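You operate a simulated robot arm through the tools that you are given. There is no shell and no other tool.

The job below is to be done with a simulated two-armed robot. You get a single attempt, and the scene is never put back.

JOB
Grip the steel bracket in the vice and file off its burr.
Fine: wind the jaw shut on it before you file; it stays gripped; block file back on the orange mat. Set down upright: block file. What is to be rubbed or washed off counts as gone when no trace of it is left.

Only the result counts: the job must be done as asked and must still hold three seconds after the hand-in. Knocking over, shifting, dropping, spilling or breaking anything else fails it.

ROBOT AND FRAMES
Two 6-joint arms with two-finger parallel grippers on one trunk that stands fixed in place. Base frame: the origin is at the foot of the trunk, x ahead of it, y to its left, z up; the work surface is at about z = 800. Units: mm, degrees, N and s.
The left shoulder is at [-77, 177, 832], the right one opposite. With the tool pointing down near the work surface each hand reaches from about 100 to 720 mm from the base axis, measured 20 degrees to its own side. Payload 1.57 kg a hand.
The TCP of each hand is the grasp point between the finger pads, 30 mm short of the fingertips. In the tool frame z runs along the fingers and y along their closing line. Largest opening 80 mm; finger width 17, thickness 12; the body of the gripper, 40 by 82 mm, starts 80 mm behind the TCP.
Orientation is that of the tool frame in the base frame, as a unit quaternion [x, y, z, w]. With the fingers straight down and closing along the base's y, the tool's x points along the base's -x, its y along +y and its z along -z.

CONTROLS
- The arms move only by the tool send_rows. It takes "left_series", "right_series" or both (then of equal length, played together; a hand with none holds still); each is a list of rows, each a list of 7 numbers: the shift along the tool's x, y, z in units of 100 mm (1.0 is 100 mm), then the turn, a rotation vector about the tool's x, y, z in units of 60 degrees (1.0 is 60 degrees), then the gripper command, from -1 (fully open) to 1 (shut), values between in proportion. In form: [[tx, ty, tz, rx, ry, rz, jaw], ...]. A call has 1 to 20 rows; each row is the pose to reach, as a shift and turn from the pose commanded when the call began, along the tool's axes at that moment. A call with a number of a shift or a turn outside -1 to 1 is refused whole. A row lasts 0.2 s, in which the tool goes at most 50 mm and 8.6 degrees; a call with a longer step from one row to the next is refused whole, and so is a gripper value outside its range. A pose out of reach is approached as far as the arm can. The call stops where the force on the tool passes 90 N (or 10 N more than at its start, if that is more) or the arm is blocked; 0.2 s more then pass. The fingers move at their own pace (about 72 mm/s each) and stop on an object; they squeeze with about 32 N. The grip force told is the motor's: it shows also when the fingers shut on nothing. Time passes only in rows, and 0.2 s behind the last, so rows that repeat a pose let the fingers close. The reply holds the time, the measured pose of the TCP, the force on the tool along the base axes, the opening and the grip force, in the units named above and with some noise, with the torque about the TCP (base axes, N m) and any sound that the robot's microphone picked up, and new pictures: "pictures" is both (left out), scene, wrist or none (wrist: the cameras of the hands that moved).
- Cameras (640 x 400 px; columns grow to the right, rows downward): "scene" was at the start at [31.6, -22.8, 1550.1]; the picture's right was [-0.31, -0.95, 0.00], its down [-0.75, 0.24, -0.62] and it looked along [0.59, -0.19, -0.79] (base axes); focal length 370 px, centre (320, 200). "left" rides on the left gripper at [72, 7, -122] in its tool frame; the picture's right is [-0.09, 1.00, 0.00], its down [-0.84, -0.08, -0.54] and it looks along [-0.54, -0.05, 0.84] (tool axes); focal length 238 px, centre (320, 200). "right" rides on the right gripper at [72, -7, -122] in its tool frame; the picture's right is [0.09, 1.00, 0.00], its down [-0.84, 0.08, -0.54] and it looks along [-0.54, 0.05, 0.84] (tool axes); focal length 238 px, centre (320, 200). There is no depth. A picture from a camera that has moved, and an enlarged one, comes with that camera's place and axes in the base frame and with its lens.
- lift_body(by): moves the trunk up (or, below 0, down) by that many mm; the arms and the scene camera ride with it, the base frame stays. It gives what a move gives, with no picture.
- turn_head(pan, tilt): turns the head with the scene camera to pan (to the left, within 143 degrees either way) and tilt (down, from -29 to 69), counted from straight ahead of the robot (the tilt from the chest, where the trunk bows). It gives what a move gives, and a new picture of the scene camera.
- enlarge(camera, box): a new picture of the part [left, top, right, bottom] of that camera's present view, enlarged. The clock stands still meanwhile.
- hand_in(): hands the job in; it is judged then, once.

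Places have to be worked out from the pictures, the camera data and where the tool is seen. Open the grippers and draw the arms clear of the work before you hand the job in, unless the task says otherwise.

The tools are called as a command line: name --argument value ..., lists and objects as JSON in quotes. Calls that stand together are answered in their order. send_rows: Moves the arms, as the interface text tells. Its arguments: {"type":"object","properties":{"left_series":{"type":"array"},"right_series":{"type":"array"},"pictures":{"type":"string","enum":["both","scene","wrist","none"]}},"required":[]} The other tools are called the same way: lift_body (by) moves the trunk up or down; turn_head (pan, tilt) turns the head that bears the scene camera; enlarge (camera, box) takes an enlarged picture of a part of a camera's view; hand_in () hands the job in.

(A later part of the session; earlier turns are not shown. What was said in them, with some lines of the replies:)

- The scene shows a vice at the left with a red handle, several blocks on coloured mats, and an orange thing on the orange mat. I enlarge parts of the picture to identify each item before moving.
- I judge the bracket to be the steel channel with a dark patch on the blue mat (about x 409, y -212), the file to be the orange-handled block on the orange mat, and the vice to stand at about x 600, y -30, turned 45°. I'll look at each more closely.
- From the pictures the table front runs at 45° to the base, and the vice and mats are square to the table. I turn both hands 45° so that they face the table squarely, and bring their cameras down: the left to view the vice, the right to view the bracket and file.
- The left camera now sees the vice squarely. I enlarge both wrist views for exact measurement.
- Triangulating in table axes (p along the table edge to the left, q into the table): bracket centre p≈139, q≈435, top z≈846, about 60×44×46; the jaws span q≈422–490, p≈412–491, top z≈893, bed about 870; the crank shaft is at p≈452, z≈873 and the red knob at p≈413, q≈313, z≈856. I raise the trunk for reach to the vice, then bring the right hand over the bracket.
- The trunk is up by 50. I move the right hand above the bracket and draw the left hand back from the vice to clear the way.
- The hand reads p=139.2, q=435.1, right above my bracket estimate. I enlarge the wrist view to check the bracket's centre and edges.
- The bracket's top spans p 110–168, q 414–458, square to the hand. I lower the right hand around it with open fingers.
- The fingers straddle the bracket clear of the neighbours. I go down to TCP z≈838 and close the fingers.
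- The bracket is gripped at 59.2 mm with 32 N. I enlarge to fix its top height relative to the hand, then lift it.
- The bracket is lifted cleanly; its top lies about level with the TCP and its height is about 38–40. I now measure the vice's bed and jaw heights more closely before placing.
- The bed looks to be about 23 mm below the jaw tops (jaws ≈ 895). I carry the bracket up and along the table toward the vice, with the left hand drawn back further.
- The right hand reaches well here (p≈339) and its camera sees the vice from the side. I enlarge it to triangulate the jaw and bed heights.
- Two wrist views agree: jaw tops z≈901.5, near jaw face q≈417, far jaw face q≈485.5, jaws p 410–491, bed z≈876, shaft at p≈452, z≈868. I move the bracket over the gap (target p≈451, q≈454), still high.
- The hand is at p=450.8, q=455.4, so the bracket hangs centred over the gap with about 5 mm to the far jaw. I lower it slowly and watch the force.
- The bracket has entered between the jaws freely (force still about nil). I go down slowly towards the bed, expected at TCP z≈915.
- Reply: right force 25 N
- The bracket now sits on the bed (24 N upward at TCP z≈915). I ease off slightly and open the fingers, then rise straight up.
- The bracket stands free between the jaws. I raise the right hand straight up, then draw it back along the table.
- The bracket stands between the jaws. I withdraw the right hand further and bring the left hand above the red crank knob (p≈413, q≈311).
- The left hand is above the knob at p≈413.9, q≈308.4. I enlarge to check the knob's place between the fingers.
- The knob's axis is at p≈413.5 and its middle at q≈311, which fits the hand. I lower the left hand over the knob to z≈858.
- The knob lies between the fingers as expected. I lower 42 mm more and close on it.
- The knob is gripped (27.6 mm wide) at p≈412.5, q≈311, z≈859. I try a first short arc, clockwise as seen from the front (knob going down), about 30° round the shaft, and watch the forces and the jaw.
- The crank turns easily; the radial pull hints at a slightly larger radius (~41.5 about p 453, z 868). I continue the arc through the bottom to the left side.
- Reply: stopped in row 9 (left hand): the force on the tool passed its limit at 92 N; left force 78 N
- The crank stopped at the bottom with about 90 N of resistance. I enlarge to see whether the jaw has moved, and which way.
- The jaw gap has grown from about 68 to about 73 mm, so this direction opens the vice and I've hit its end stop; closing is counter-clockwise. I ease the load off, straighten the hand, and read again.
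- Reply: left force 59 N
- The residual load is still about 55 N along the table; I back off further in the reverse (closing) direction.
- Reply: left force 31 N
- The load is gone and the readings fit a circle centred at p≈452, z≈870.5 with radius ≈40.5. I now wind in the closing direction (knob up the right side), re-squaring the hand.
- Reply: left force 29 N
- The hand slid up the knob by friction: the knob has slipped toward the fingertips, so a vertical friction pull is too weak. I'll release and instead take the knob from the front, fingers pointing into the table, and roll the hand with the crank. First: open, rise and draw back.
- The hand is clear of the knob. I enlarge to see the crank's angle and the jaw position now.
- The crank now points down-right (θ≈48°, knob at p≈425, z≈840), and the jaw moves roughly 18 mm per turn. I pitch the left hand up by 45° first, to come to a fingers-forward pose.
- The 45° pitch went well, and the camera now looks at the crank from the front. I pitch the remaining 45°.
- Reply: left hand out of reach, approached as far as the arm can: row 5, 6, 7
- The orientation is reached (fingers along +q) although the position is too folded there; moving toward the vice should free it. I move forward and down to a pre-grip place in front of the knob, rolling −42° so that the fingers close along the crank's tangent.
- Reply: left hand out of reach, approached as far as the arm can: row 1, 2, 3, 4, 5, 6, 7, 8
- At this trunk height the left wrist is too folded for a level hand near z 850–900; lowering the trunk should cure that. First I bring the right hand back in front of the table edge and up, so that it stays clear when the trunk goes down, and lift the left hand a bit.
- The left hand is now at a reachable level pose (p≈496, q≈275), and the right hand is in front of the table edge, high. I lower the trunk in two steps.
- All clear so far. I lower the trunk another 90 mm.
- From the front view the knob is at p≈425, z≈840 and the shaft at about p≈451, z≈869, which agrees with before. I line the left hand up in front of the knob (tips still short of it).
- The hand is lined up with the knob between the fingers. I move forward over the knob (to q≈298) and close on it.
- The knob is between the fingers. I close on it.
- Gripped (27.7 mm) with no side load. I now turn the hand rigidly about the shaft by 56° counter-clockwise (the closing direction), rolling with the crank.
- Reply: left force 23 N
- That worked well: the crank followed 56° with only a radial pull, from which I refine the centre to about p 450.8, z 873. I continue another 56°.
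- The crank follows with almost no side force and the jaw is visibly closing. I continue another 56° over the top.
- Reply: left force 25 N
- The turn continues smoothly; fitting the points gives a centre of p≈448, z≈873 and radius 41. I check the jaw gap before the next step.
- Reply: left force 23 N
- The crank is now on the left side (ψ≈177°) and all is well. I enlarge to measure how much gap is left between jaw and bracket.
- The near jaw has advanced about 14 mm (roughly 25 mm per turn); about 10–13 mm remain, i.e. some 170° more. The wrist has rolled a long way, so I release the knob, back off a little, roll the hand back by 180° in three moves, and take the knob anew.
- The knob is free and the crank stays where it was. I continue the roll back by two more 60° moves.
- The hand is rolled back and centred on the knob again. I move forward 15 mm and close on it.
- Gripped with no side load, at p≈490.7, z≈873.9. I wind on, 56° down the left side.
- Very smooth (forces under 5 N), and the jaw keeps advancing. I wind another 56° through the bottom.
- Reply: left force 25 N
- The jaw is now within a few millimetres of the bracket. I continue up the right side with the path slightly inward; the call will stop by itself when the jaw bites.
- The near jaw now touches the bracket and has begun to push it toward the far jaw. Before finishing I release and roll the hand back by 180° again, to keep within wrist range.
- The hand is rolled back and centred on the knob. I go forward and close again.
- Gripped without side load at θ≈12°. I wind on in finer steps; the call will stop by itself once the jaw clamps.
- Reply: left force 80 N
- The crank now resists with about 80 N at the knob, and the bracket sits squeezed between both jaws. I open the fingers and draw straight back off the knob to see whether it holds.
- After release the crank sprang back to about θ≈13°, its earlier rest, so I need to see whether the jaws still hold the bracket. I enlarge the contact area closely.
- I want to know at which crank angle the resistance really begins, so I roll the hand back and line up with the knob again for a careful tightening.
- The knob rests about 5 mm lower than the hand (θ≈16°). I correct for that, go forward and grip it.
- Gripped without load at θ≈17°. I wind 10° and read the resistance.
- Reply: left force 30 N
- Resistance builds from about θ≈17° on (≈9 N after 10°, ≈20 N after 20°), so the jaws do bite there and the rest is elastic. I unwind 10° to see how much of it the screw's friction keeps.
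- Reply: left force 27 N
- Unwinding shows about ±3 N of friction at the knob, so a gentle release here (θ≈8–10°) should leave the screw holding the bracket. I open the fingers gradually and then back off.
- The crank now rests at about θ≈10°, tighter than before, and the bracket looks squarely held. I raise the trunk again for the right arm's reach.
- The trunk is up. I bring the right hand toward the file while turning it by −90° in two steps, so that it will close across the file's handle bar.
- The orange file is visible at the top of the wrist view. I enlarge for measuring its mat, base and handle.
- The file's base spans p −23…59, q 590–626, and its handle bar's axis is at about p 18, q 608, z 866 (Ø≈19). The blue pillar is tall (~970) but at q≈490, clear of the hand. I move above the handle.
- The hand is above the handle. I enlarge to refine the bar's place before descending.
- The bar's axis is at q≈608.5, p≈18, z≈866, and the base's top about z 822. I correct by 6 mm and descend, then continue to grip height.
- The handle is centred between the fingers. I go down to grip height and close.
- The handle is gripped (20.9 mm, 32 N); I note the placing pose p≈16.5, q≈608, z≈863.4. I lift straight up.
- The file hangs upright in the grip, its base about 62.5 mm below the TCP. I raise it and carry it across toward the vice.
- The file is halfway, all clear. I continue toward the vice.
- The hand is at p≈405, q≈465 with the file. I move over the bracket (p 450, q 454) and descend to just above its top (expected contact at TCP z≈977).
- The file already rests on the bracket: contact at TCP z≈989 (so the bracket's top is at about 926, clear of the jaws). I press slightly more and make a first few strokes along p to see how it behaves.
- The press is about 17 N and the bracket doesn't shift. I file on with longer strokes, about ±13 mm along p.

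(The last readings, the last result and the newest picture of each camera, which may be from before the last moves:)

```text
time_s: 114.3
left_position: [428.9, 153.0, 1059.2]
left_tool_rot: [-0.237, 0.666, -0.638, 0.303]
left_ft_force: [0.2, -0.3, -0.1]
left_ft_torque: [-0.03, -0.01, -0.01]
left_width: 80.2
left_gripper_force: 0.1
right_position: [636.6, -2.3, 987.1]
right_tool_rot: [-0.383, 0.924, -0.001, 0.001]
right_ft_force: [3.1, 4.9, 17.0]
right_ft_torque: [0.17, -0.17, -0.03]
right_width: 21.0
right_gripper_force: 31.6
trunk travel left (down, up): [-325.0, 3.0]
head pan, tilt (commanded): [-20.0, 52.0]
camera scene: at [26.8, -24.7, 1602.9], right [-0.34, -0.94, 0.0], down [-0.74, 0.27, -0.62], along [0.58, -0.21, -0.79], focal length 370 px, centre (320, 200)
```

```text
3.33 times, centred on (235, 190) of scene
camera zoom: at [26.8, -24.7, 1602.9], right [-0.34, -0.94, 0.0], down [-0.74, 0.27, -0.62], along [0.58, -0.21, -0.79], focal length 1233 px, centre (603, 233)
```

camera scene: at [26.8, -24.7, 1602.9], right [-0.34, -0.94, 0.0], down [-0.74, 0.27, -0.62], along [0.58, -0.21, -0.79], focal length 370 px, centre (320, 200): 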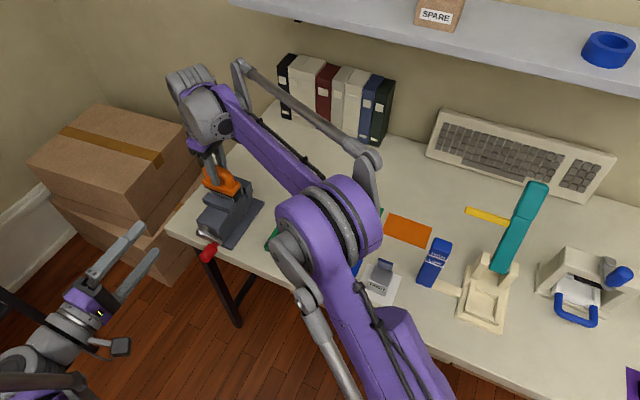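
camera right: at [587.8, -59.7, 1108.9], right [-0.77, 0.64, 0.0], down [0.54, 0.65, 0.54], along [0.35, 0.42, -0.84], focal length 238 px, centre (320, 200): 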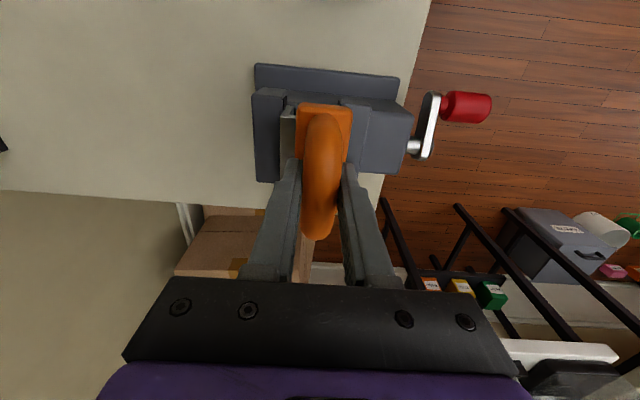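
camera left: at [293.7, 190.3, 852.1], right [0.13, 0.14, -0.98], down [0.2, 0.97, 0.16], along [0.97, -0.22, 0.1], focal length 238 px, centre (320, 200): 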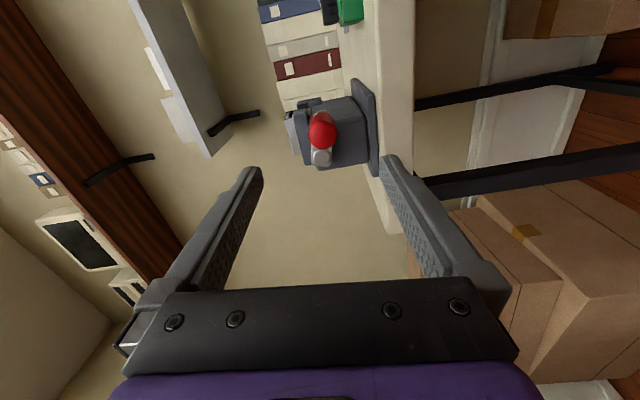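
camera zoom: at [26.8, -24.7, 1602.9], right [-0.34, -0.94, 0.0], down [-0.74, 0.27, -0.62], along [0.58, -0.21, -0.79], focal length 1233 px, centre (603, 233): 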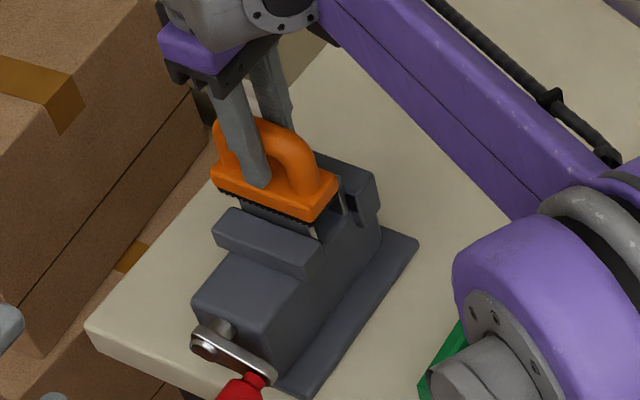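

Steady at 17 N with the bracket firm. I file another round of strokes before looking.

send_rows --right_series '[[-0.08, 0, 0, 0, 0, 0, 1], [-0.16, 0, 0, 0, 0, 0, 1], [-0.08, 0.03, 0, 0, 0, 0, 1], [0, 0.03, 0, 0, 0, 0, 1], [0.08, 0.03, 0, 0, 0, 0, 1], [0.1, 0.03, 0, 0, 0, 0, 1], [0.02, 0.03, 0, 0, 0, 0, 1], [-0.06, 0.03, 0, 0, 0, 0, 1], [-0.14, 0.02, 0, 0, 0, 0, 1], [-0.16, 0.0, 0, 0, 0, 0, 1], [-0.08, -0.03, 0, 0, 0, 0, 1], [0, -0.03, 0, 0, 0, 0, 1], [0.08, -0.03, 0, 0, 0, 0, 1], [0.1, -0.03, 0, 0, 0, 0, 1], [0.02, -0.03, 0, 0, 0, 0, 1], [-0.06, 0, 0, 0, 0, 0, 1], [-0.14, 0, 0, 0, 0, 0, 1], [-0.08, 0, 0, 0, 0, 0, 1], [0, 0, 0, 0, 0, 0, 1], [0, 0, 0, 0, 0, 0, 1]]' --pictures "none"

send_rows --right_series '[[0, 0, -0.1, 0, 0, 0, 1], [0, 0, -0.3, 0, 0, 0, 1], [0, -0.2, -0.5, 0, 0, 0, 1], [0.1, -0.4, -0.6, 0, 0, 0, 1], [0.2, -0.6, -0.6, 0, 0, 0, 1], [0.2, -0.6, -0.6, 0, 0, 0, 1]]' --pictures "both"

enlarge --camera "scene" --box '[190, 150, 280, 240]'

```text
time_s: 118.5
left_position: [430.3, 152.0, 1057.2]
left_tool_rot: [-0.237, 0.667, -0.638, 0.303]
left_ft_force: [0.5, 0.4, 0.1]
left_ft_torque: [0.0, 0.02, -0.01]
left_width: 80.1
left_gripper_force: 0.0
right_position: [635.5, -2.6, 985.0]
right_tool_rot: [-0.382, 0.924, 0.001, 0.001]
right_ft_force: [0.7, 2.6, 6.1]
right_ft_torque: [0.11, -0.06, 0.01]
right_width: 21.1
right_gripper_force: 31.6
trunk travel left (down, up): [-325.0, 3.0]
head pan, tilt (commanded): [-20.0, 52.0]
```

```text
time_s: 119.9
left_position: [430.0, 150.8, 1057.3]
left_tool_rot: [-0.238, 0.667, -0.638, 0.303]
left_ft_force: [0.0, 0.5, -0.2]
left_ft_torque: [-0.02, 0.0, -0.03]
left_width: 79.9
left_gripper_force: 0.1
right_position: [666.0, -62.1, 1044.9]
right_tool_rot: [-0.383, 0.924, 0.001, 0.0]
right_ft_force: [-0.1, 0.1, -0.7]
right_ft_torque: [-0.02, 0.05, 0.0]
right_width: 21.0
right_gripper_force: 32.3
trunk travel left (down, up): [-325.0, 3.0]
head pan, tilt (commanded): [-20.0, 52.0]
camera scene: at [28.1, -25.0, 1602.8], right [-0.34, -0.94, 0.0], down [-0.74, 0.27, -0.62], along [0.58, -0.21, -0.79], focal length 370 px, centre (320, 200)
camera right: at [619.0, -116.3, 1167.4], right [-0.77, 0.64, 0.0], down [0.54, 0.65, 0.54], along [0.35, 0.42, -0.84], focal length 238 px, centre (320, 200)
```

scene: 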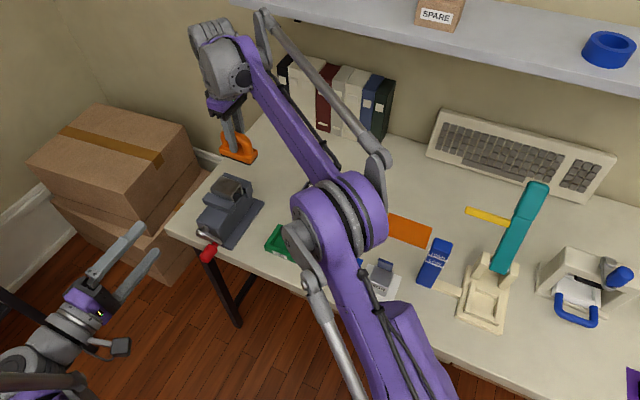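
right: 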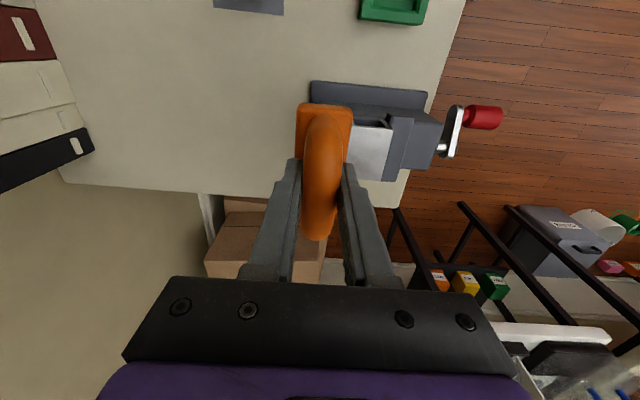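

```text
4.44 times, centred on (235, 195) of scene
camera zoom: at [28.1, -25.0, 1602.8], right [-0.34, -0.94, 0.0], down [-0.74, 0.27, -0.62], along [0.58, -0.21, -0.79], focal length 1644 px, centre (698, 222)
```

zoom: 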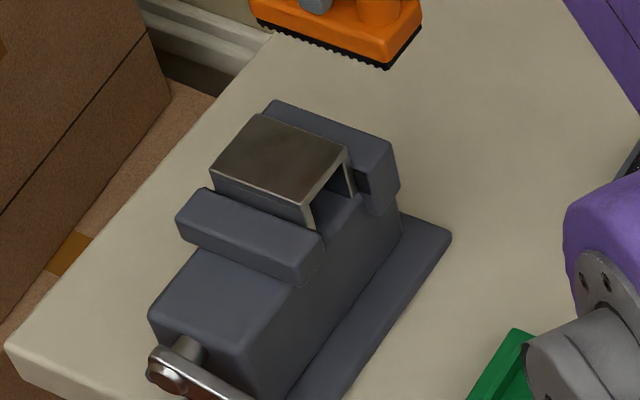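

The burr appears to be gone. I enlarge the bracket's top from both cameras to look for any trace.

enlarge --camera "scene" --box '[210, 165, 250, 205]'

enlarge --camera "right" --box '[330, 90, 450, 200]'

```text
10.00 times, centred on (230, 185) of scene
camera zoom: at [28.1, -25.0, 1602.8], right [-0.34, -0.94, 0.0], down [-0.74, 0.27, -0.62], along [0.58, -0.21, -0.79], focal length 3698 px, centre (1220, 350)
```

zoom: 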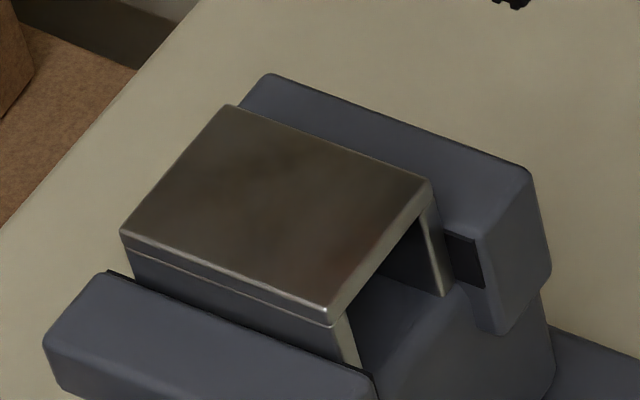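

```text
3.64 times, centred on (390, 145) of right
camera zoom: at [619.0, -116.3, 1167.4], right [-0.77, 0.64, 0.0], down [0.54, 0.65, 0.54], along [0.35, 0.42, -0.84], focal length 867 px, centre (66, 400)
```

zoom: 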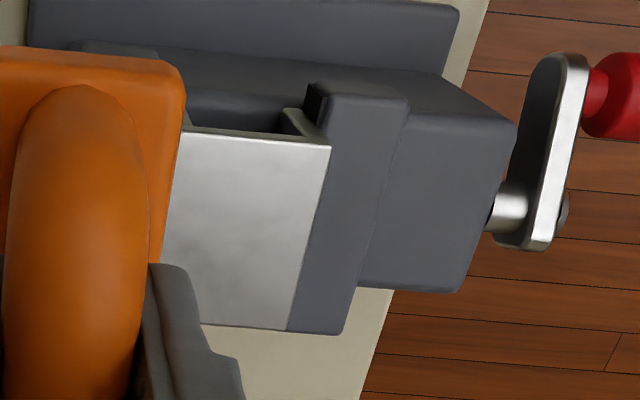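

No trace shows in either view, and the bracket is flush against both jaws. For certainty I make one more light pass covering a slightly wider band, including both ends of the former patch.

send_rows --right_series '[[-0.1, 0.3, 0, 0, 0, 0, 1], [-0.2, 0.6, 0, 0, 0, 0, 1], [-0.2, 0.6, 0.3, 0, 0, 0, 1], [-0.2, 0.6, 0.55, 0, 0, 0, 1], [-0.2, 0.6, 0.61, 0, 0, 0, 1], [-0.2, 0.6, 0.62, 0, 0, 0, 1], [-0.28, 0.66, 0.62, 0, 0, 0, 1], [-0.36, 0.66, 0.62, 0, 0, 0, 1], [-0.28, 0.66, 0.62, 0, 0, 0, 1], [-0.2, 0.66, 0.62, 0, 0, 0, 1], [-0.12, 0.66, 0.62, 0, 0, 0, 1], [-0.1, 0.6, 0.62, 0, 0, 0, 1], [-0.18, 0.6, 0.62, 0, 0, 0, 1], [-0.26, 0.6, 0.62, 0, 0, 0, 1], [-0.34, 0.6, 0.62, 0, 0, 0, 1], [-0.3, 0.53, 0.62, 0, 0, 0, 1], [-0.22, 0.53, 0.62, 0, 0, 0, 1], [-0.14, 0.53, 0.62, 0, 0, 0, 1], [-0.1, 0.53, 0.62, 0, 0, 0, 1], [-0.18, 0.55, 0.62, 0, 0, 0, 1]]' --pictures "none"

```text
time_s: 124.1
left_position: [428.1, 151.9, 1058.7]
left_tool_rot: [-0.236, 0.667, -0.638, 0.303]
left_ft_force: [-0.8, 0.9, -0.3]
left_ft_torque: [0.01, -0.01, 0.02]
left_width: 80.1
left_gripper_force: 0.0
right_position: [636.6, -10.8, 984.8]
right_tool_rot: [-0.382, 0.924, 0.0, 0.0]
right_ft_force: [-3.5, -6.5, 22.5]
right_ft_torque: [-0.3, 0.18, 0.0]
right_width: 21.3
right_gripper_force: 32.3
trunk travel left (down, up): [-325.0, 3.0]
head pan, tilt (commanded): [-20.0, 52.0]
```

Pressing at about 22 N with smooth strokes. I lift the file off again and look once more.

send_rows --right_series '[[-0.08, 0.02, 0, 0, 0, 0, 1], [-0.16, 0.04, 0, 0, 0, 0, 1], [-0.08, 0.04, 0, 0, 0, 0, 1], [0.0, 0.04, 0, 0, 0, 0, 1], [0, 0.04, -0.1, 0, 0, 0, 1], [0, 0.04, -0.3, 0, 0, 0, 1], [0.05, -0.2, -0.5, 0, 0, 0, 1], [0.1, -0.4, -0.6, 0, 0, 0, 1], [0.2, -0.6, -0.6, 0, 0, 0, 1], [0.2, -0.6, -0.6, 0, 0, 0, 1]]' --pictures "both"

enlarge --camera "scene" --box '[205, 160, 265, 210]'

enlarge --camera "right" --box '[330, 90, 450, 200]'

```text
time_s: 126.3
left_position: [431.1, 153.2, 1058.6]
left_tool_rot: [-0.237, 0.668, -0.638, 0.302]
left_ft_force: [0.0, 0.7, -0.7]
left_ft_torque: [0.0, -0.03, 0.02]
left_width: 79.7
left_gripper_force: 0.1
right_position: [666.0, -65.5, 1042.7]
right_tool_rot: [-0.382, 0.924, 0.0, 0.0]
right_ft_force: [-0.7, 0.4, -1.3]
right_ft_torque: [-0.01, -0.02, 0.01]
right_width: 21.3
right_gripper_force: 32.4
trunk travel left (down, up): [-325.0, 3.0]
head pan, tilt (commanded): [-20.0, 52.0]
camera scene: at [28.2, -24.9, 1602.8], right [-0.34, -0.94, 0.0], down [-0.74, 0.27, -0.62], along [0.58, -0.21, -0.79], focal length 370 px, centre (320, 200)
camera right: at [619.5, -120.9, 1165.6], right [-0.77, 0.64, 0.0], down [0.54, 0.65, 0.54], along [0.35, 0.42, -0.84], focal length 238 px, centre (320, 200)
```

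scene: 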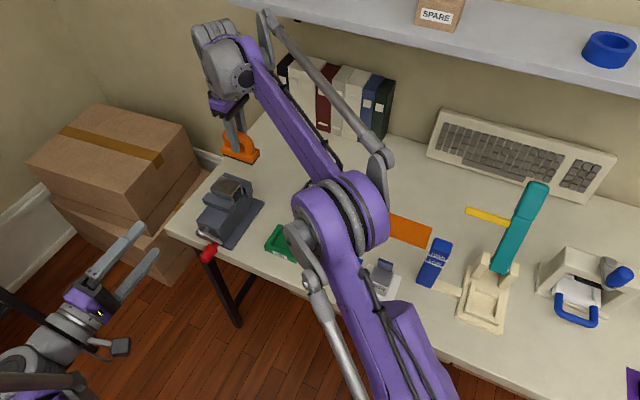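
right: 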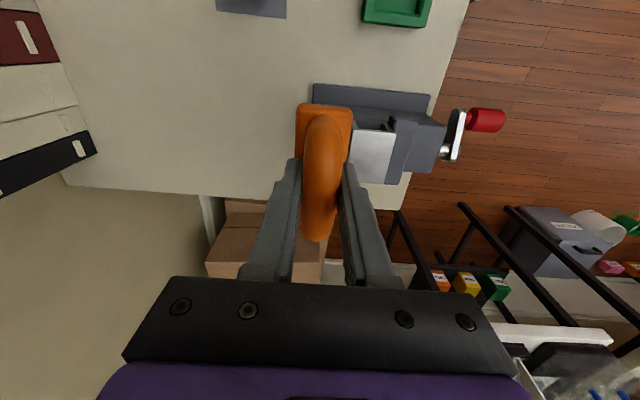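

```text
8.00 times, centred on (235, 185) of scene
camera zoom: at [28.2, -24.9, 1602.8], right [-0.34, -0.94, 0.0], down [-0.74, 0.27, -0.62], along [0.58, -0.21, -0.79], focal length 2958 px, centre (1000, 320)
```

zoom: 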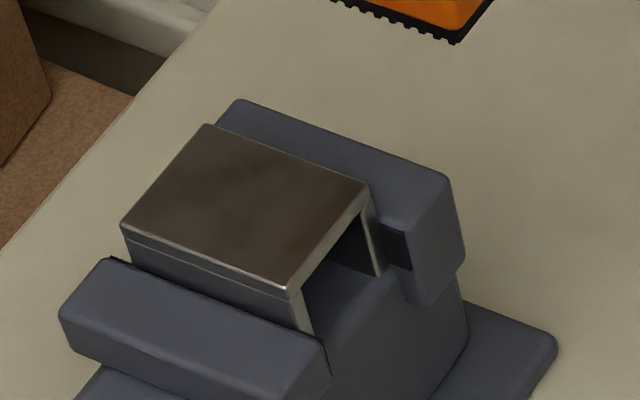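

```text
3.64 times, centred on (390, 145) of right
camera zoom: at [619.5, -120.9, 1165.6], right [-0.77, 0.64, 0.0], down [0.54, 0.65, 0.54], along [0.35, 0.42, -0.84], focal length 867 px, centre (66, 400)
```

zoom: 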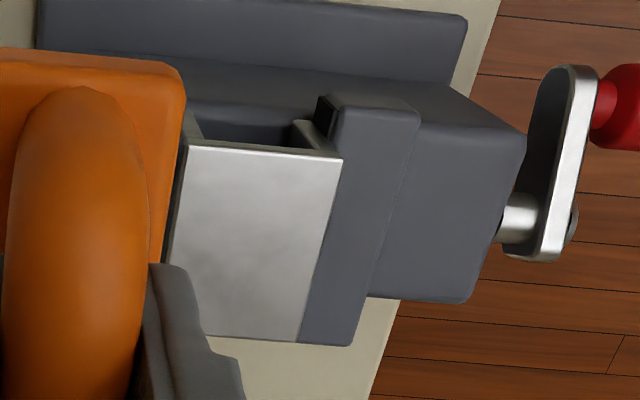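

The top is clean, bright metal with no trace left, and the bracket hasn't moved. Now I carry the file back to the orange mat (target p≈17.5, q≈608).

send_rows --right_series '[[0.25, -0.05, 0, 0, 0, 0, 1], [0.5, -0.11, 0, 0, 0, 0, 1], [0.75, -0.16, 0, 0, 0, 0, 1], [1.0, -0.22, 0, 0, 0, 0, 1]]' --pictures "none"

send_rows --right_series '[[0.25, -0.05, 0, 0, 0, 0, 1], [0.5, -0.11, 0, 0, 0, 0, 1], [0.75, -0.16, 0, 0, 0, 0, 1], [1.0, -0.22, 0, 0, 0, 0, 1]]' --pictures "none"

send_rows --right_series '[[0.25, -0.05, 0, 0, 0, 0, 1], [0.5, -0.11, 0, 0, 0, 0, 1], [0.75, -0.16, 0, 0, 0, 0, 1], [1.0, -0.22, 0, 0, 0, 0, 1]]' --pictures "none"

send_rows --right_series '[[0.25, -0.06, 0, 0, 0, 0, 1], [0.5, -0.12, 0, 0, 0, 0, 1], [0.75, -0.18, 0, 0, 0, 0, 1], [1.0, -0.24, 0, 0, 0, 0, 1], [1.0, -0.24, 0, 0, 0, 0, 1]]' --pictures "both"

```text
time_s: 127.3
left_position: [429.7, 152.4, 1058.7]
left_tool_rot: [-0.236, 0.667, -0.639, 0.303]
left_ft_force: [-1.0, -0.4, -0.9]
left_ft_torque: [0.01, 0.02, 0.03]
left_width: 79.5
left_gripper_force: 0.1
right_position: [610.5, -152.1, 1045.4]
right_tool_rot: [-0.382, 0.924, 0.0, 0.0]
right_ft_force: [0.7, -0.2, -2.0]
right_ft_torque: [0.02, 0.04, 0.0]
right_width: 21.3
right_gripper_force: 31.9
trunk travel left (down, up): [-325.0, 3.0]
head pan, tilt (commanded): [-20.0, 52.0]
```

```text
time_s: 128.3
left_position: [429.6, 152.1, 1057.8]
left_tool_rot: [-0.237, 0.668, -0.638, 0.302]
left_ft_force: [0.5, -0.3, -0.2]
left_ft_torque: [0.01, -0.01, 0.03]
left_width: 80.1
left_gripper_force: 0.1
right_position: [555.9, -238.9, 1045.4]
right_tool_rot: [-0.383, 0.924, 0.0, -0.001]
right_ft_force: [0.1, -0.3, -2.0]
right_ft_torque: [0.01, 0.02, -0.02]
right_width: 21.1
right_gripper_force: 31.7
trunk travel left (down, up): [-325.0, 3.0]
head pan, tilt (commanded): [-20.0, 52.0]
```

```text
time_s: 129.3
left_position: [429.1, 151.9, 1057.9]
left_tool_rot: [-0.238, 0.666, -0.638, 0.303]
left_ft_force: [-0.4, 0.2, -0.3]
left_ft_torque: [-0.02, 0.01, 0.03]
left_width: 80.2
left_gripper_force: 0.1
right_position: [501.7, -325.0, 1043.7]
right_tool_rot: [-0.383, 0.924, 0.0, 0.0]
right_ft_force: [-0.6, 0.7, -1.1]
right_ft_torque: [0.0, 0.02, -0.06]
right_width: 21.2
right_gripper_force: 31.8
trunk travel left (down, up): [-325.0, 3.0]
head pan, tilt (commanded): [-20.0, 52.0]
```

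```text
time_s: 130.5
left_position: [429.9, 152.4, 1056.9]
left_tool_rot: [-0.236, 0.667, -0.638, 0.303]
left_ft_force: [-0.6, 0.2, -0.2]
left_ft_torque: [-0.01, -0.03, -0.02]
left_width: 80.0
left_gripper_force: 0.1
right_position: [447.7, -413.7, 1043.6]
right_tool_rot: [-0.383, 0.924, 0.0, 0.0]
right_ft_force: [0.0, 0.2, -1.1]
right_ft_torque: [-0.02, -0.03, 0.01]
right_width: 21.1
right_gripper_force: 32.4
trunk travel left (down, up): [-325.0, 3.0]
head pan, tilt (commanded): [-20.0, 52.0]
camera scene: at [28.5, -25.1, 1602.8], right [-0.34, -0.94, 0.0], down [-0.74, 0.27, -0.62], along [0.58, -0.21, -0.79], focal length 370 px, centre (320, 200)
camera right: at [400.9, -469.0, 1166.5], right [-0.77, 0.64, 0.0], down [0.54, 0.65, 0.54], along [0.35, 0.42, -0.84], focal length 238 px, centre (320, 200)
```

scene: 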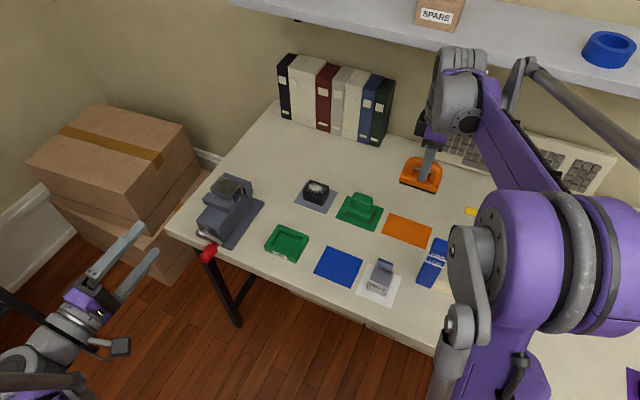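
right: 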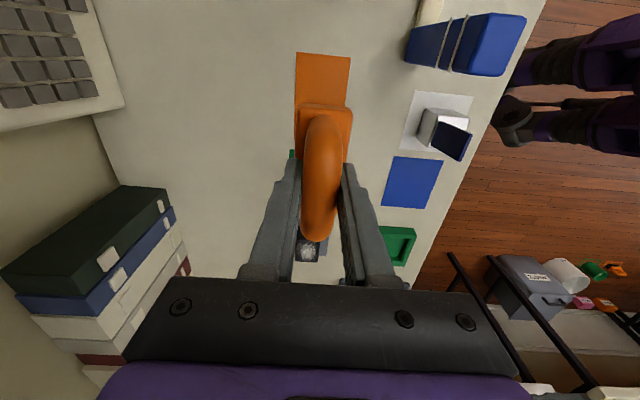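

The hand is over the mat (p 24, q 609). I correct by −6.5 mm in p and descend in stages.

send_rows --right_series '[[0.065, 0.005, 0.1, 0, 0, 0, 1], [0.065, 0.005, 0.35, 0, 0, 0, 1], [0.065, 0.005, 0.6, 0, 0, 0, 1], [0.065, 0.005, 0.85, 0, 0, 0, 1], [0.065, 0.005, 1.0, 0, 0, 0, 1], [0.065, 0.005, 1.0, 0, 0, 0, 1]]' --pictures "wrist"

enlarge --camera "scene" --box '[370, 150, 470, 260]'

```text
time_s: 131.9
left_position: [429.7, 153.1, 1056.9]
left_tool_rot: [-0.237, 0.667, -0.638, 0.303]
left_ft_force: [0.5, -1.0, 0.4]
left_ft_torque: [0.02, 0.02, 0.0]
left_width: 80.0
left_gripper_force: 0.0
right_position: [442.8, -415.4, 945.0]
right_tool_rot: [-0.383, 0.924, 0.0, 0.0]
right_ft_force: [-0.1, 0.9, -1.6]
right_ft_torque: [0.0, 0.04, 0.01]
right_width: 21.4
right_gripper_force: 32.1
trunk travel left (down, up): [-325.0, 3.0]
head pan, tilt (commanded): [-20.0, 52.0]
camera right: at [394.9, -471.3, 1067.0], right [-0.77, 0.64, 0.0], down [0.54, 0.65, 0.54], along [0.35, 0.42, -0.84], focal length 238 px, centre (320, 200)
```

right: 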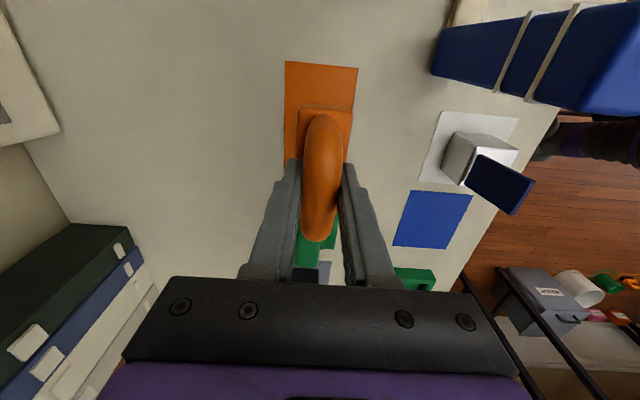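

```text
3.64 times, centred on (420, 205) of scene
camera zoom: at [28.1, -25.5, 1602.8], right [-0.34, -0.94, 0.0], down [-0.74, 0.27, -0.62], along [0.58, -0.21, -0.79], focal length 1345 px, centre (-44, 182)
```

zoom: 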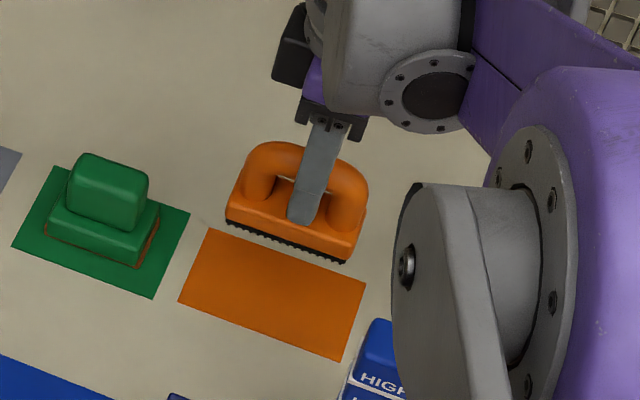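

The file hangs level over the mat. I go down to about 5 mm above, then lower gently till it touches.

send_rows --right_series '[[0, 0, 0.2, 0, 0, 0, 1], [0, 0, 0.4, 0, 0, 0, 1], [0, 0, 0.58, 0, 0, 0, 1], [0, 0, 0.7, 0, 0, 0, 1], [0, 0, 0.75, 0, 0, 0, 1], [0, 0, 0.75, 0, 0, 0, 1]]' --pictures "wrist"

```text
time_s: 133.3
left_position: [430.3, 154.1, 1057.6]
left_tool_rot: [-0.237, 0.667, -0.639, 0.303]
left_ft_force: [0.7, -0.3, 0.3]
left_ft_torque: [-0.04, 0.0, 0.04]
left_width: 79.9
left_gripper_force: 0.0
right_position: [442.8, -415.6, 868.7]
right_tool_rot: [-0.383, 0.924, -0.001, 0.0]
right_ft_force: [0.2, -0.2, -1.3]
right_ft_torque: [0.0, -0.03, 0.02]
right_width: 20.9
right_gripper_force: 31.7
trunk travel left (down, up): [-325.0, 3.0]
head pan, tilt (commanded): [-20.0, 52.0]
camera right: at [396.0, -470.8, 991.0], right [-0.77, 0.64, 0.0], down [0.54, 0.65, 0.54], along [0.35, 0.42, -0.84], focal length 238 px, centre (320, 200)
```

right: 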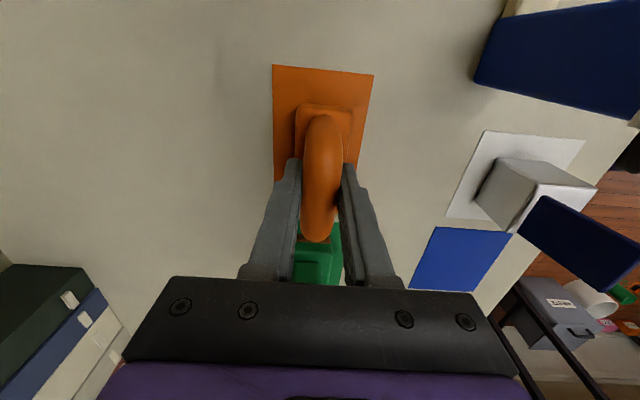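

Alignment over the mat matches the pick-up picture. I lower the last few millimetres gently.

send_rows --right_series '[[0, 0, 0.02, 0, 0, 0, 1], [0, 0, 0.04, 0, 0, 0, 1], [0, 0, 0.055, 0, 0, 0, 1], [0, 0, 0.065, 0, 0, 0, 1], [0, 0, 0.065, 0, 0, 0, 1]]' --pictures "none"

```text
time_s: 134.5
left_position: [429.9, 152.2, 1056.3]
left_tool_rot: [-0.238, 0.667, -0.639, 0.302]
left_ft_force: [-0.6, -0.3, -0.5]
left_ft_torque: [-0.01, 0.02, 0.02]
left_width: 80.0
left_gripper_force: 0.2
right_position: [442.6, -415.2, 861.4]
right_tool_rot: [-0.383, 0.924, 0.0, 0.0]
right_ft_force: [-0.2, 0.1, -1.4]
right_ft_torque: [0.05, 0.0, -0.01]
right_width: 21.4
right_gripper_force: 31.5
trunk travel left (down, up): [-325.0, 3.0]
head pan, tilt (commanded): [-20.0, 52.0]
```

No contact yet at z≈861.4 (the file slid up slightly in the grip while filing). I lower on in 1 mm steps.

send_rows --right_series '[[0, 0, 0.01, 0, 0, 0, 1], [0, 0, 0.02, 0, 0, 0, 1], [0, 0, 0.025, 0, 0, 0, 1], [0, 0, 0.025, 0, 0, 0, 1]]' --pictures "none"

```text
time_s: 135.5
left_position: [430.1, 152.7, 1057.3]
left_tool_rot: [-0.237, 0.667, -0.639, 0.303]
left_ft_force: [0.4, 0.0, 0.1]
left_ft_torque: [-0.03, 0.01, 0.01]
left_width: 79.7
left_gripper_force: 0.2
right_position: [442.5, -415.4, 861.4]
right_tool_rot: [-0.383, 0.924, -0.001, 0.001]
right_ft_force: [1.0, -1.5, 16.3]
right_ft_torque: [0.35, -0.39, -0.03]
right_width: 21.4
right_gripper_force: 32.1
trunk travel left (down, up): [-325.0, 3.0]
head pan, tilt (commanded): [-20.0, 52.0]
```

The file is on the mat (16 N). I ease off 1.5 mm, then open the fingers slowly.

send_rows --right_series '[[0, 0, -0.012, 0, 0, 0, 1], [0, 0, -0.015, 0, 0, 0, 1], [0, 0, -0.015, 0, 0, 0, 0.4], [0, 0, -0.015, 0, 0, 0, 0.2], [0, 0, -0.015, 0, 0, 0, -0.2], [0, 0, -0.015, 0, 0, 0, -0.6], [0, 0, -0.015, 0, 0, 0, -1], [0, 0, -0.015, 0, 0, 0, -1]]' --pictures "both"

```text
time_s: 137.3
left_position: [429.3, 153.3, 1057.6]
left_tool_rot: [-0.237, 0.667, -0.638, 0.303]
left_ft_force: [0.1, -0.1, 0.1]
left_ft_torque: [-0.01, -0.01, 0.0]
left_width: 79.9
left_gripper_force: 0.0
right_position: [443.4, -415.5, 860.9]
right_tool_rot: [-0.384, 0.924, 0.0, 0.0]
right_ft_force: [-0.6, -0.3, -0.3]
right_ft_torque: [-0.02, -0.03, 0.01]
right_width: 80.1
right_gripper_force: 0.0
trunk travel left (down, up): [-325.0, 3.0]
head pan, tilt (commanded): [-20.0, 52.0]
camera scene: at [28.1, -25.5, 1602.8], right [-0.34, -0.94, 0.0], down [-0.74, 0.27, -0.62], along [0.58, -0.21, -0.79], focal length 370 px, centre (320, 200)
camera right: at [395.8, -471.1, 983.4], right [-0.77, 0.64, 0.0], down [0.54, 0.65, 0.54], along [0.35, 0.42, -0.84], focal length 238 px, centre (320, 200)
```

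scene: 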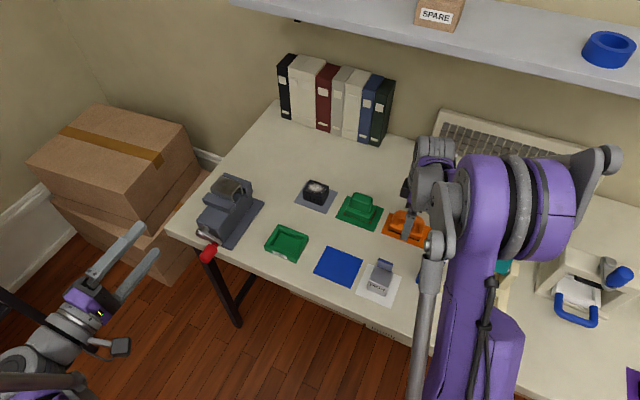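
right: 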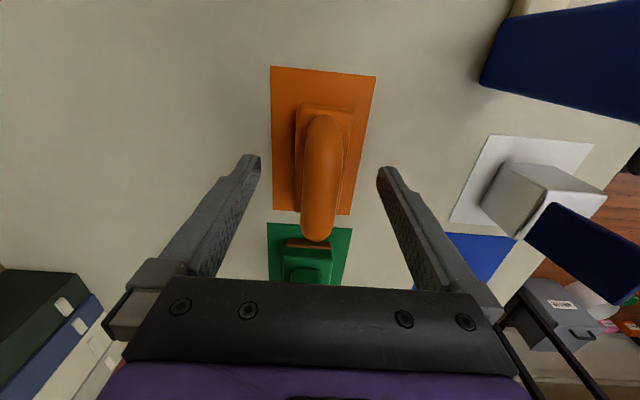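

The file stands upright on the orange mat. I raise the right hand straight up, well clear.

send_rows --right_series '[[0, 0, -0.1, 0, 0, 0, -1], [0, 0, -0.3, 0, 0, 0, -1], [0, 0, -0.55, 0, 0, 0, -1], [0, 0, -0.8, 0, 0, 0, -1], [0, 0, -1.0, 0, 0, 0, -1]]' --pictures "none"

send_rows --right_series '[[0, 0.1, -0.3, 0, 0, 0, -1], [0, 0.3, -0.6, 0, 0, 0, -1], [0, 0.55, -0.9, 0, 0, 0, -1], [0, 0.8, -0.9, 0, 0, 0, -1], [0, 1.0, -0.9, 0, 0, 0, -1]]' --pictures "both"

enlarge --camera "scene" --box '[360, 180, 470, 290]'

enlarge --camera "scene" --box '[180, 160, 280, 260]'

```text
time_s: 138.5
left_position: [429.2, 152.9, 1057.5]
left_tool_rot: [-0.237, 0.667, -0.639, 0.302]
left_ft_force: [0.3, -0.4, 0.5]
left_ft_torque: [-0.03, -0.02, 0.02]
left_width: 80.0
left_gripper_force: 0.0
right_position: [442.7, -414.7, 961.0]
right_tool_rot: [-0.382, 0.924, 0.0, 0.0]
right_ft_force: [0.2, -0.6, -0.5]
right_ft_torque: [-0.03, -0.01, 0.02]
right_width: 80.1
right_gripper_force: 0.1
trunk travel left (down, up): [-325.0, 3.0]
head pan, tilt (commanded): [-20.0, 52.0]
```

```text
time_s: 139.7
left_position: [429.6, 154.0, 1058.8]
left_tool_rot: [-0.237, 0.667, -0.638, 0.303]
left_ft_force: [0.8, -0.4, -0.1]
left_ft_torque: [0.0, -0.01, -0.04]
left_width: 80.1
left_gripper_force: 0.1
right_position: [371.5, -343.9, 1049.6]
right_tool_rot: [-0.383, 0.924, 0.0, 0.0]
right_ft_force: [-0.6, 0.3, -1.1]
right_ft_torque: [0.02, -0.01, -0.05]
right_width: 80.0
right_gripper_force: 0.0
trunk travel left (down, up): [-325.0, 3.0]
head pan, tilt (commanded): [-20.0, 52.0]
camera scene: at [27.5, -25.1, 1602.7], right [-0.34, -0.94, 0.0], down [-0.74, 0.27, -0.62], along [0.58, -0.21, -0.79], focal length 370 px, centre (320, 200)
camera right: at [324.1, -398.6, 1172.5], right [-0.77, 0.64, 0.0], down [0.54, 0.65, 0.54], along [0.35, 0.42, -0.84], focal length 238 px, centre (320, 200)
```

scene: 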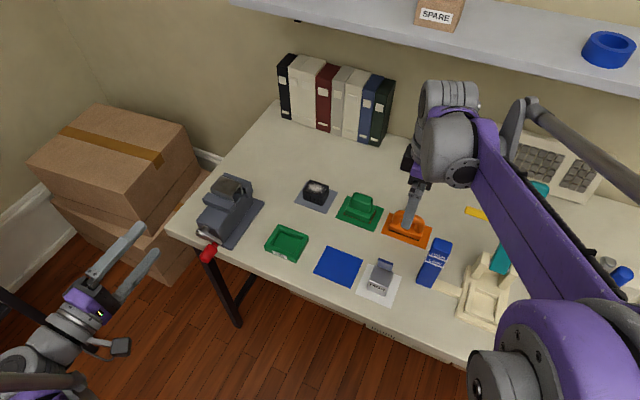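
right: 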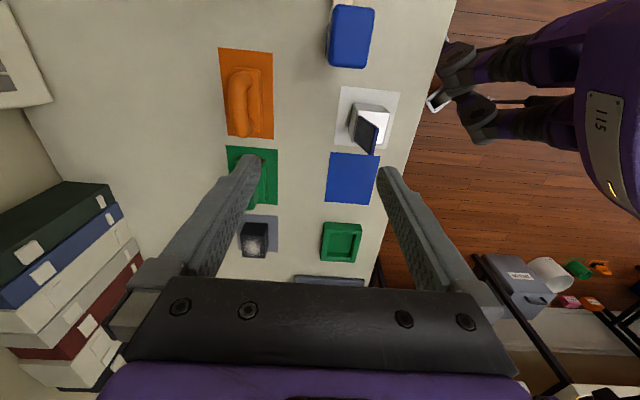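

```text
3.64 times, centred on (415, 235) of scene
camera zoom: at [27.5, -25.1, 1602.7], right [-0.34, -0.94, 0.0], down [-0.74, 0.27, -0.62], along [0.58, -0.21, -0.79], focal length 1345 px, centre (-26, 73)
```

zoom: 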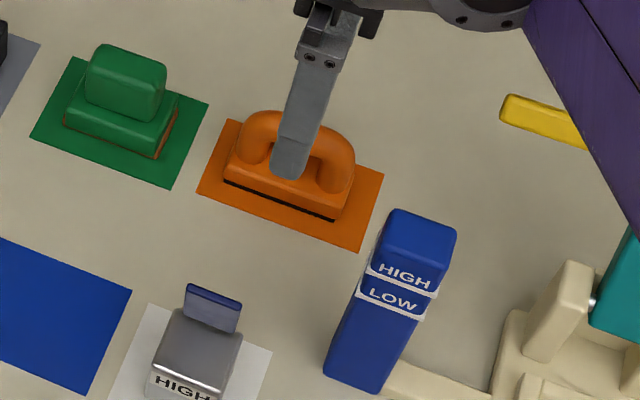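

```text
4.00 times, centred on (230, 210) of scene
camera zoom: at [27.5, -25.1, 1602.7], right [-0.34, -0.94, 0.0], down [-0.74, 0.27, -0.62], along [0.58, -0.21, -0.79], focal length 1479 px, centre (680, 160)
```

zoom: 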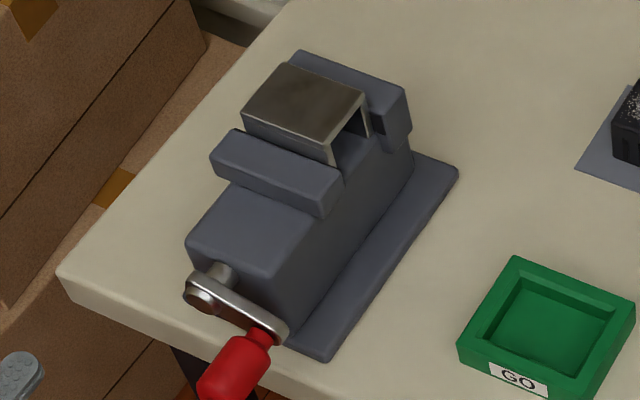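

The file stands upright on its mat, the bracket is clean and held between the jaws, and everything else is where it was. I draw the right hand further back and up.

send_rows --right_series '[[0, 0.2, -0.2, 0, 0, 0, -1], [0, 0.4, -0.4, 0, 0, 0, -1], [0, 0.6, -0.5, 0, 0, 0, -1], [0, 0.8, -0.5, 0, 0, 0, -1], [0, 1.0, -0.5, 0, 0, 0, -1], [0, 1.0, -0.5, 0, 0, 0, -1]]' --left_series '[[0, 0, -0.03, 0, 0, 0, -1], [0, 0, -0.06, 0, 0, 0, -1], [0, 0, -0.06, 0, 0, 0, -1], [0, 0, -0.06, 0, 0, 0, -1], [0, 0, -0.06, 0, 0, 0, -1], [0, 0, -0.06, 0, 0, 0, -1]]' --pictures "both"

enlarge --camera "scene" --box '[205, 165, 265, 215]'

enlarge --camera "scene" --box '[370, 190, 450, 260]'

```text
time_s: 141.1
left_position: [425.8, 156.4, 1058.2]
left_tool_rot: [-0.236, 0.667, -0.638, 0.303]
left_ft_force: [-0.2, -0.1, -0.3]
left_ft_torque: [-0.01, 0.02, 0.02]
left_width: 79.9
left_gripper_force: 0.1
right_position: [301.2, -275.3, 1101.3]
right_tool_rot: [-0.382, 0.924, 0.0, -0.001]
right_ft_force: [0.5, -0.2, 0.0]
right_ft_torque: [0.01, 0.02, 0.04]
right_width: 80.2
right_gripper_force: 0.1
trunk travel left (down, up): [-325.0, 3.0]
head pan, tilt (commanded): [-20.0, 52.0]
camera scene: at [28.5, -25.7, 1602.8], right [-0.34, -0.94, 0.0], down [-0.74, 0.27, -0.62], along [0.58, -0.21, -0.79], focal length 370 px, centre (320, 200)
camera right: at [254.0, -330.6, 1223.5], right [-0.77, 0.64, 0.0], down [0.54, 0.65, 0.54], along [0.35, 0.42, -0.84], focal length 238 px, centre (320, 200)
camera left: at [290.8, 193.9, 1042.8], right [0.13, 0.14, -0.98], down [0.2, 0.97, 0.16], along [0.97, -0.22, 0.1], focal length 238 px, centre (320, 200)
```

scene: 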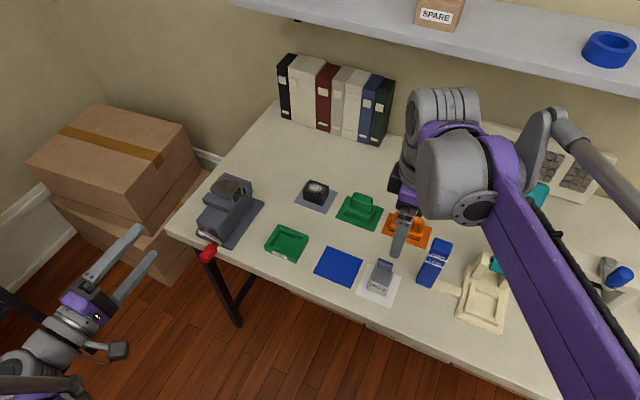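
right: 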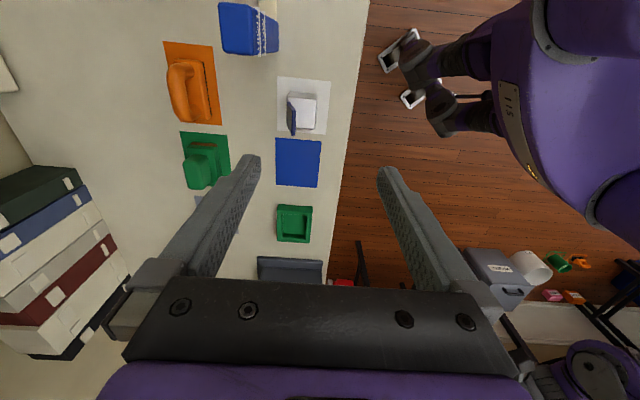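
left: 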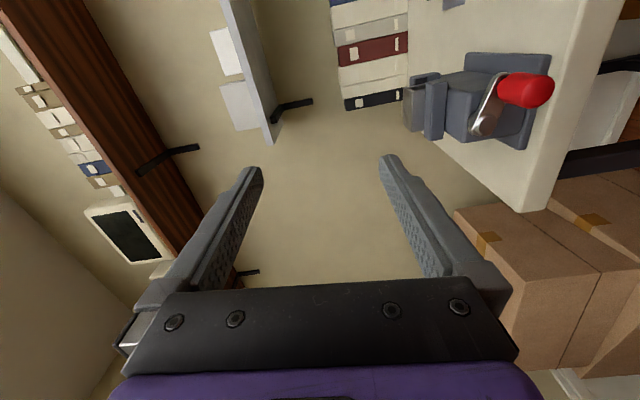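

```text
8.00 times, centred on (235, 190) of scene
camera zoom: at [28.5, -25.7, 1602.8], right [-0.34, -0.94, 0.0], down [-0.74, 0.27, -0.62], along [0.58, -0.21, -0.79], focal length 2958 px, centre (1000, 280)
```

zoom: 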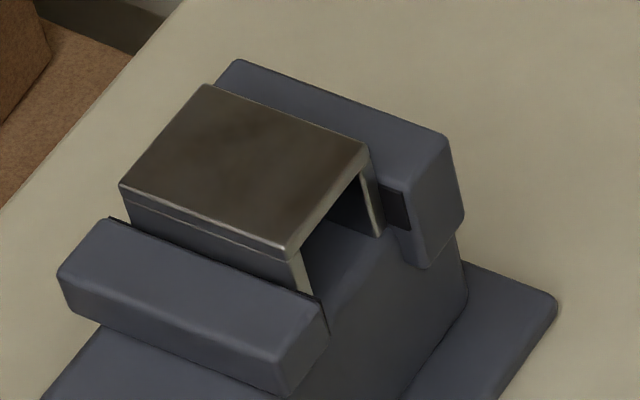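

```text
5.71 times, centred on (410, 225) of scene
camera zoom: at [28.5, -25.7, 1602.8], right [-0.34, -0.94, 0.0], down [-0.74, 0.27, -0.62], along [0.58, -0.21, -0.79], focal length 2113 px, centre (-194, 57)
```

zoom: 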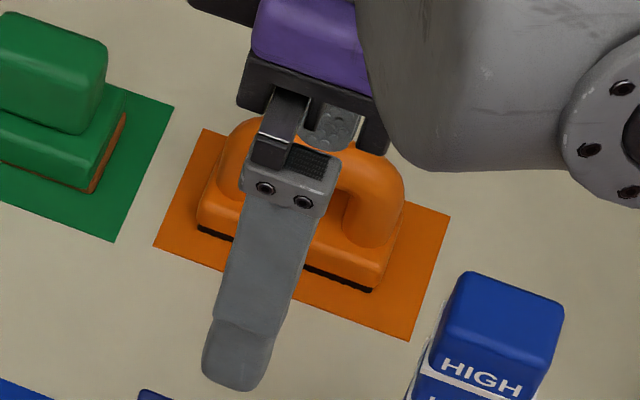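

All is in place. I compare the crank's position with the view taken just before filing, to be sure the screw hasn't slackened.

enlarge --camera "scene" --box '[180, 130, 290, 250]'

enlarge --camera "left" --box '[390, 40, 570, 160]'

```text
3.33 times, centred on (235, 190) of scene
camera zoom: at [28.5, -25.7, 1602.8], right [-0.34, -0.94, 0.0], down [-0.74, 0.27, -0.62], along [0.58, -0.21, -0.79], focal length 1233 px, centre (603, 233)
```

zoom: 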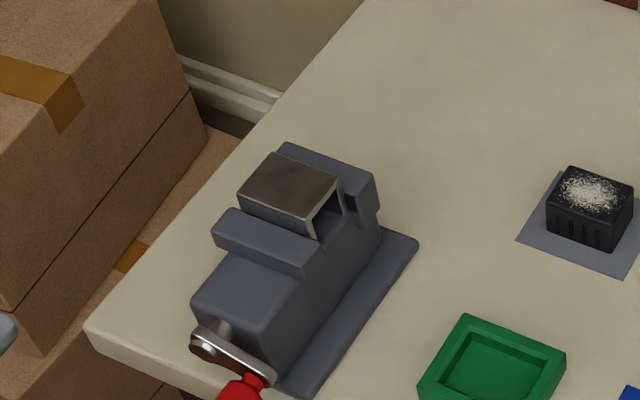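

```text
3.33 times, centred on (480, 100) of left
camera zoom: at [290.8, 193.9, 1042.8], right [0.13, 0.14, -0.98], down [0.2, 0.97, 0.16], along [0.97, -0.22, 0.1], focal length 794 px, centre (-213, 533)
```

zoom: 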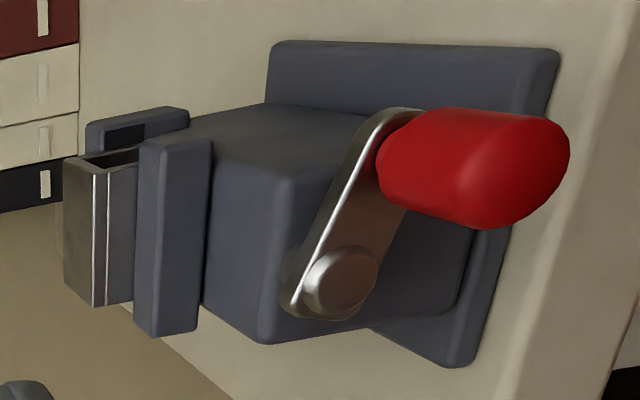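

The crank and jaw are exactly as before filing, the bracket is clean and held, the file is upright on the orange mat, and both hands are open and clear. I hand the job in.

hand_in

```text
The job is handed in.
```

The bracket is in the vice with its burr filed off, and I've handed the job in; I haven't seen the verdict.

- **Bracket:** It sits between both jaws and stayed put while I filed. After the last pass I found no trace of the burr in either camera view.
- **Vice:** I first turned the crank the wrong way, which opened the jaw by about 4–5 mm until it stopped. I then wound it shut onto the bracket. When I first let go, the crank sprang back, so I tightened it again and released it slowly. It hasn't moved since, but the screw's friction is all that holds it, so I'd guess the clamping force is only around 30 N.
- **Block file:** It stands upright on the orange mat, about 5 mm from where it started.
- **Everything else:** Nothing else was knocked or shifted that I could see. Both grippers are open and the arms are clear.
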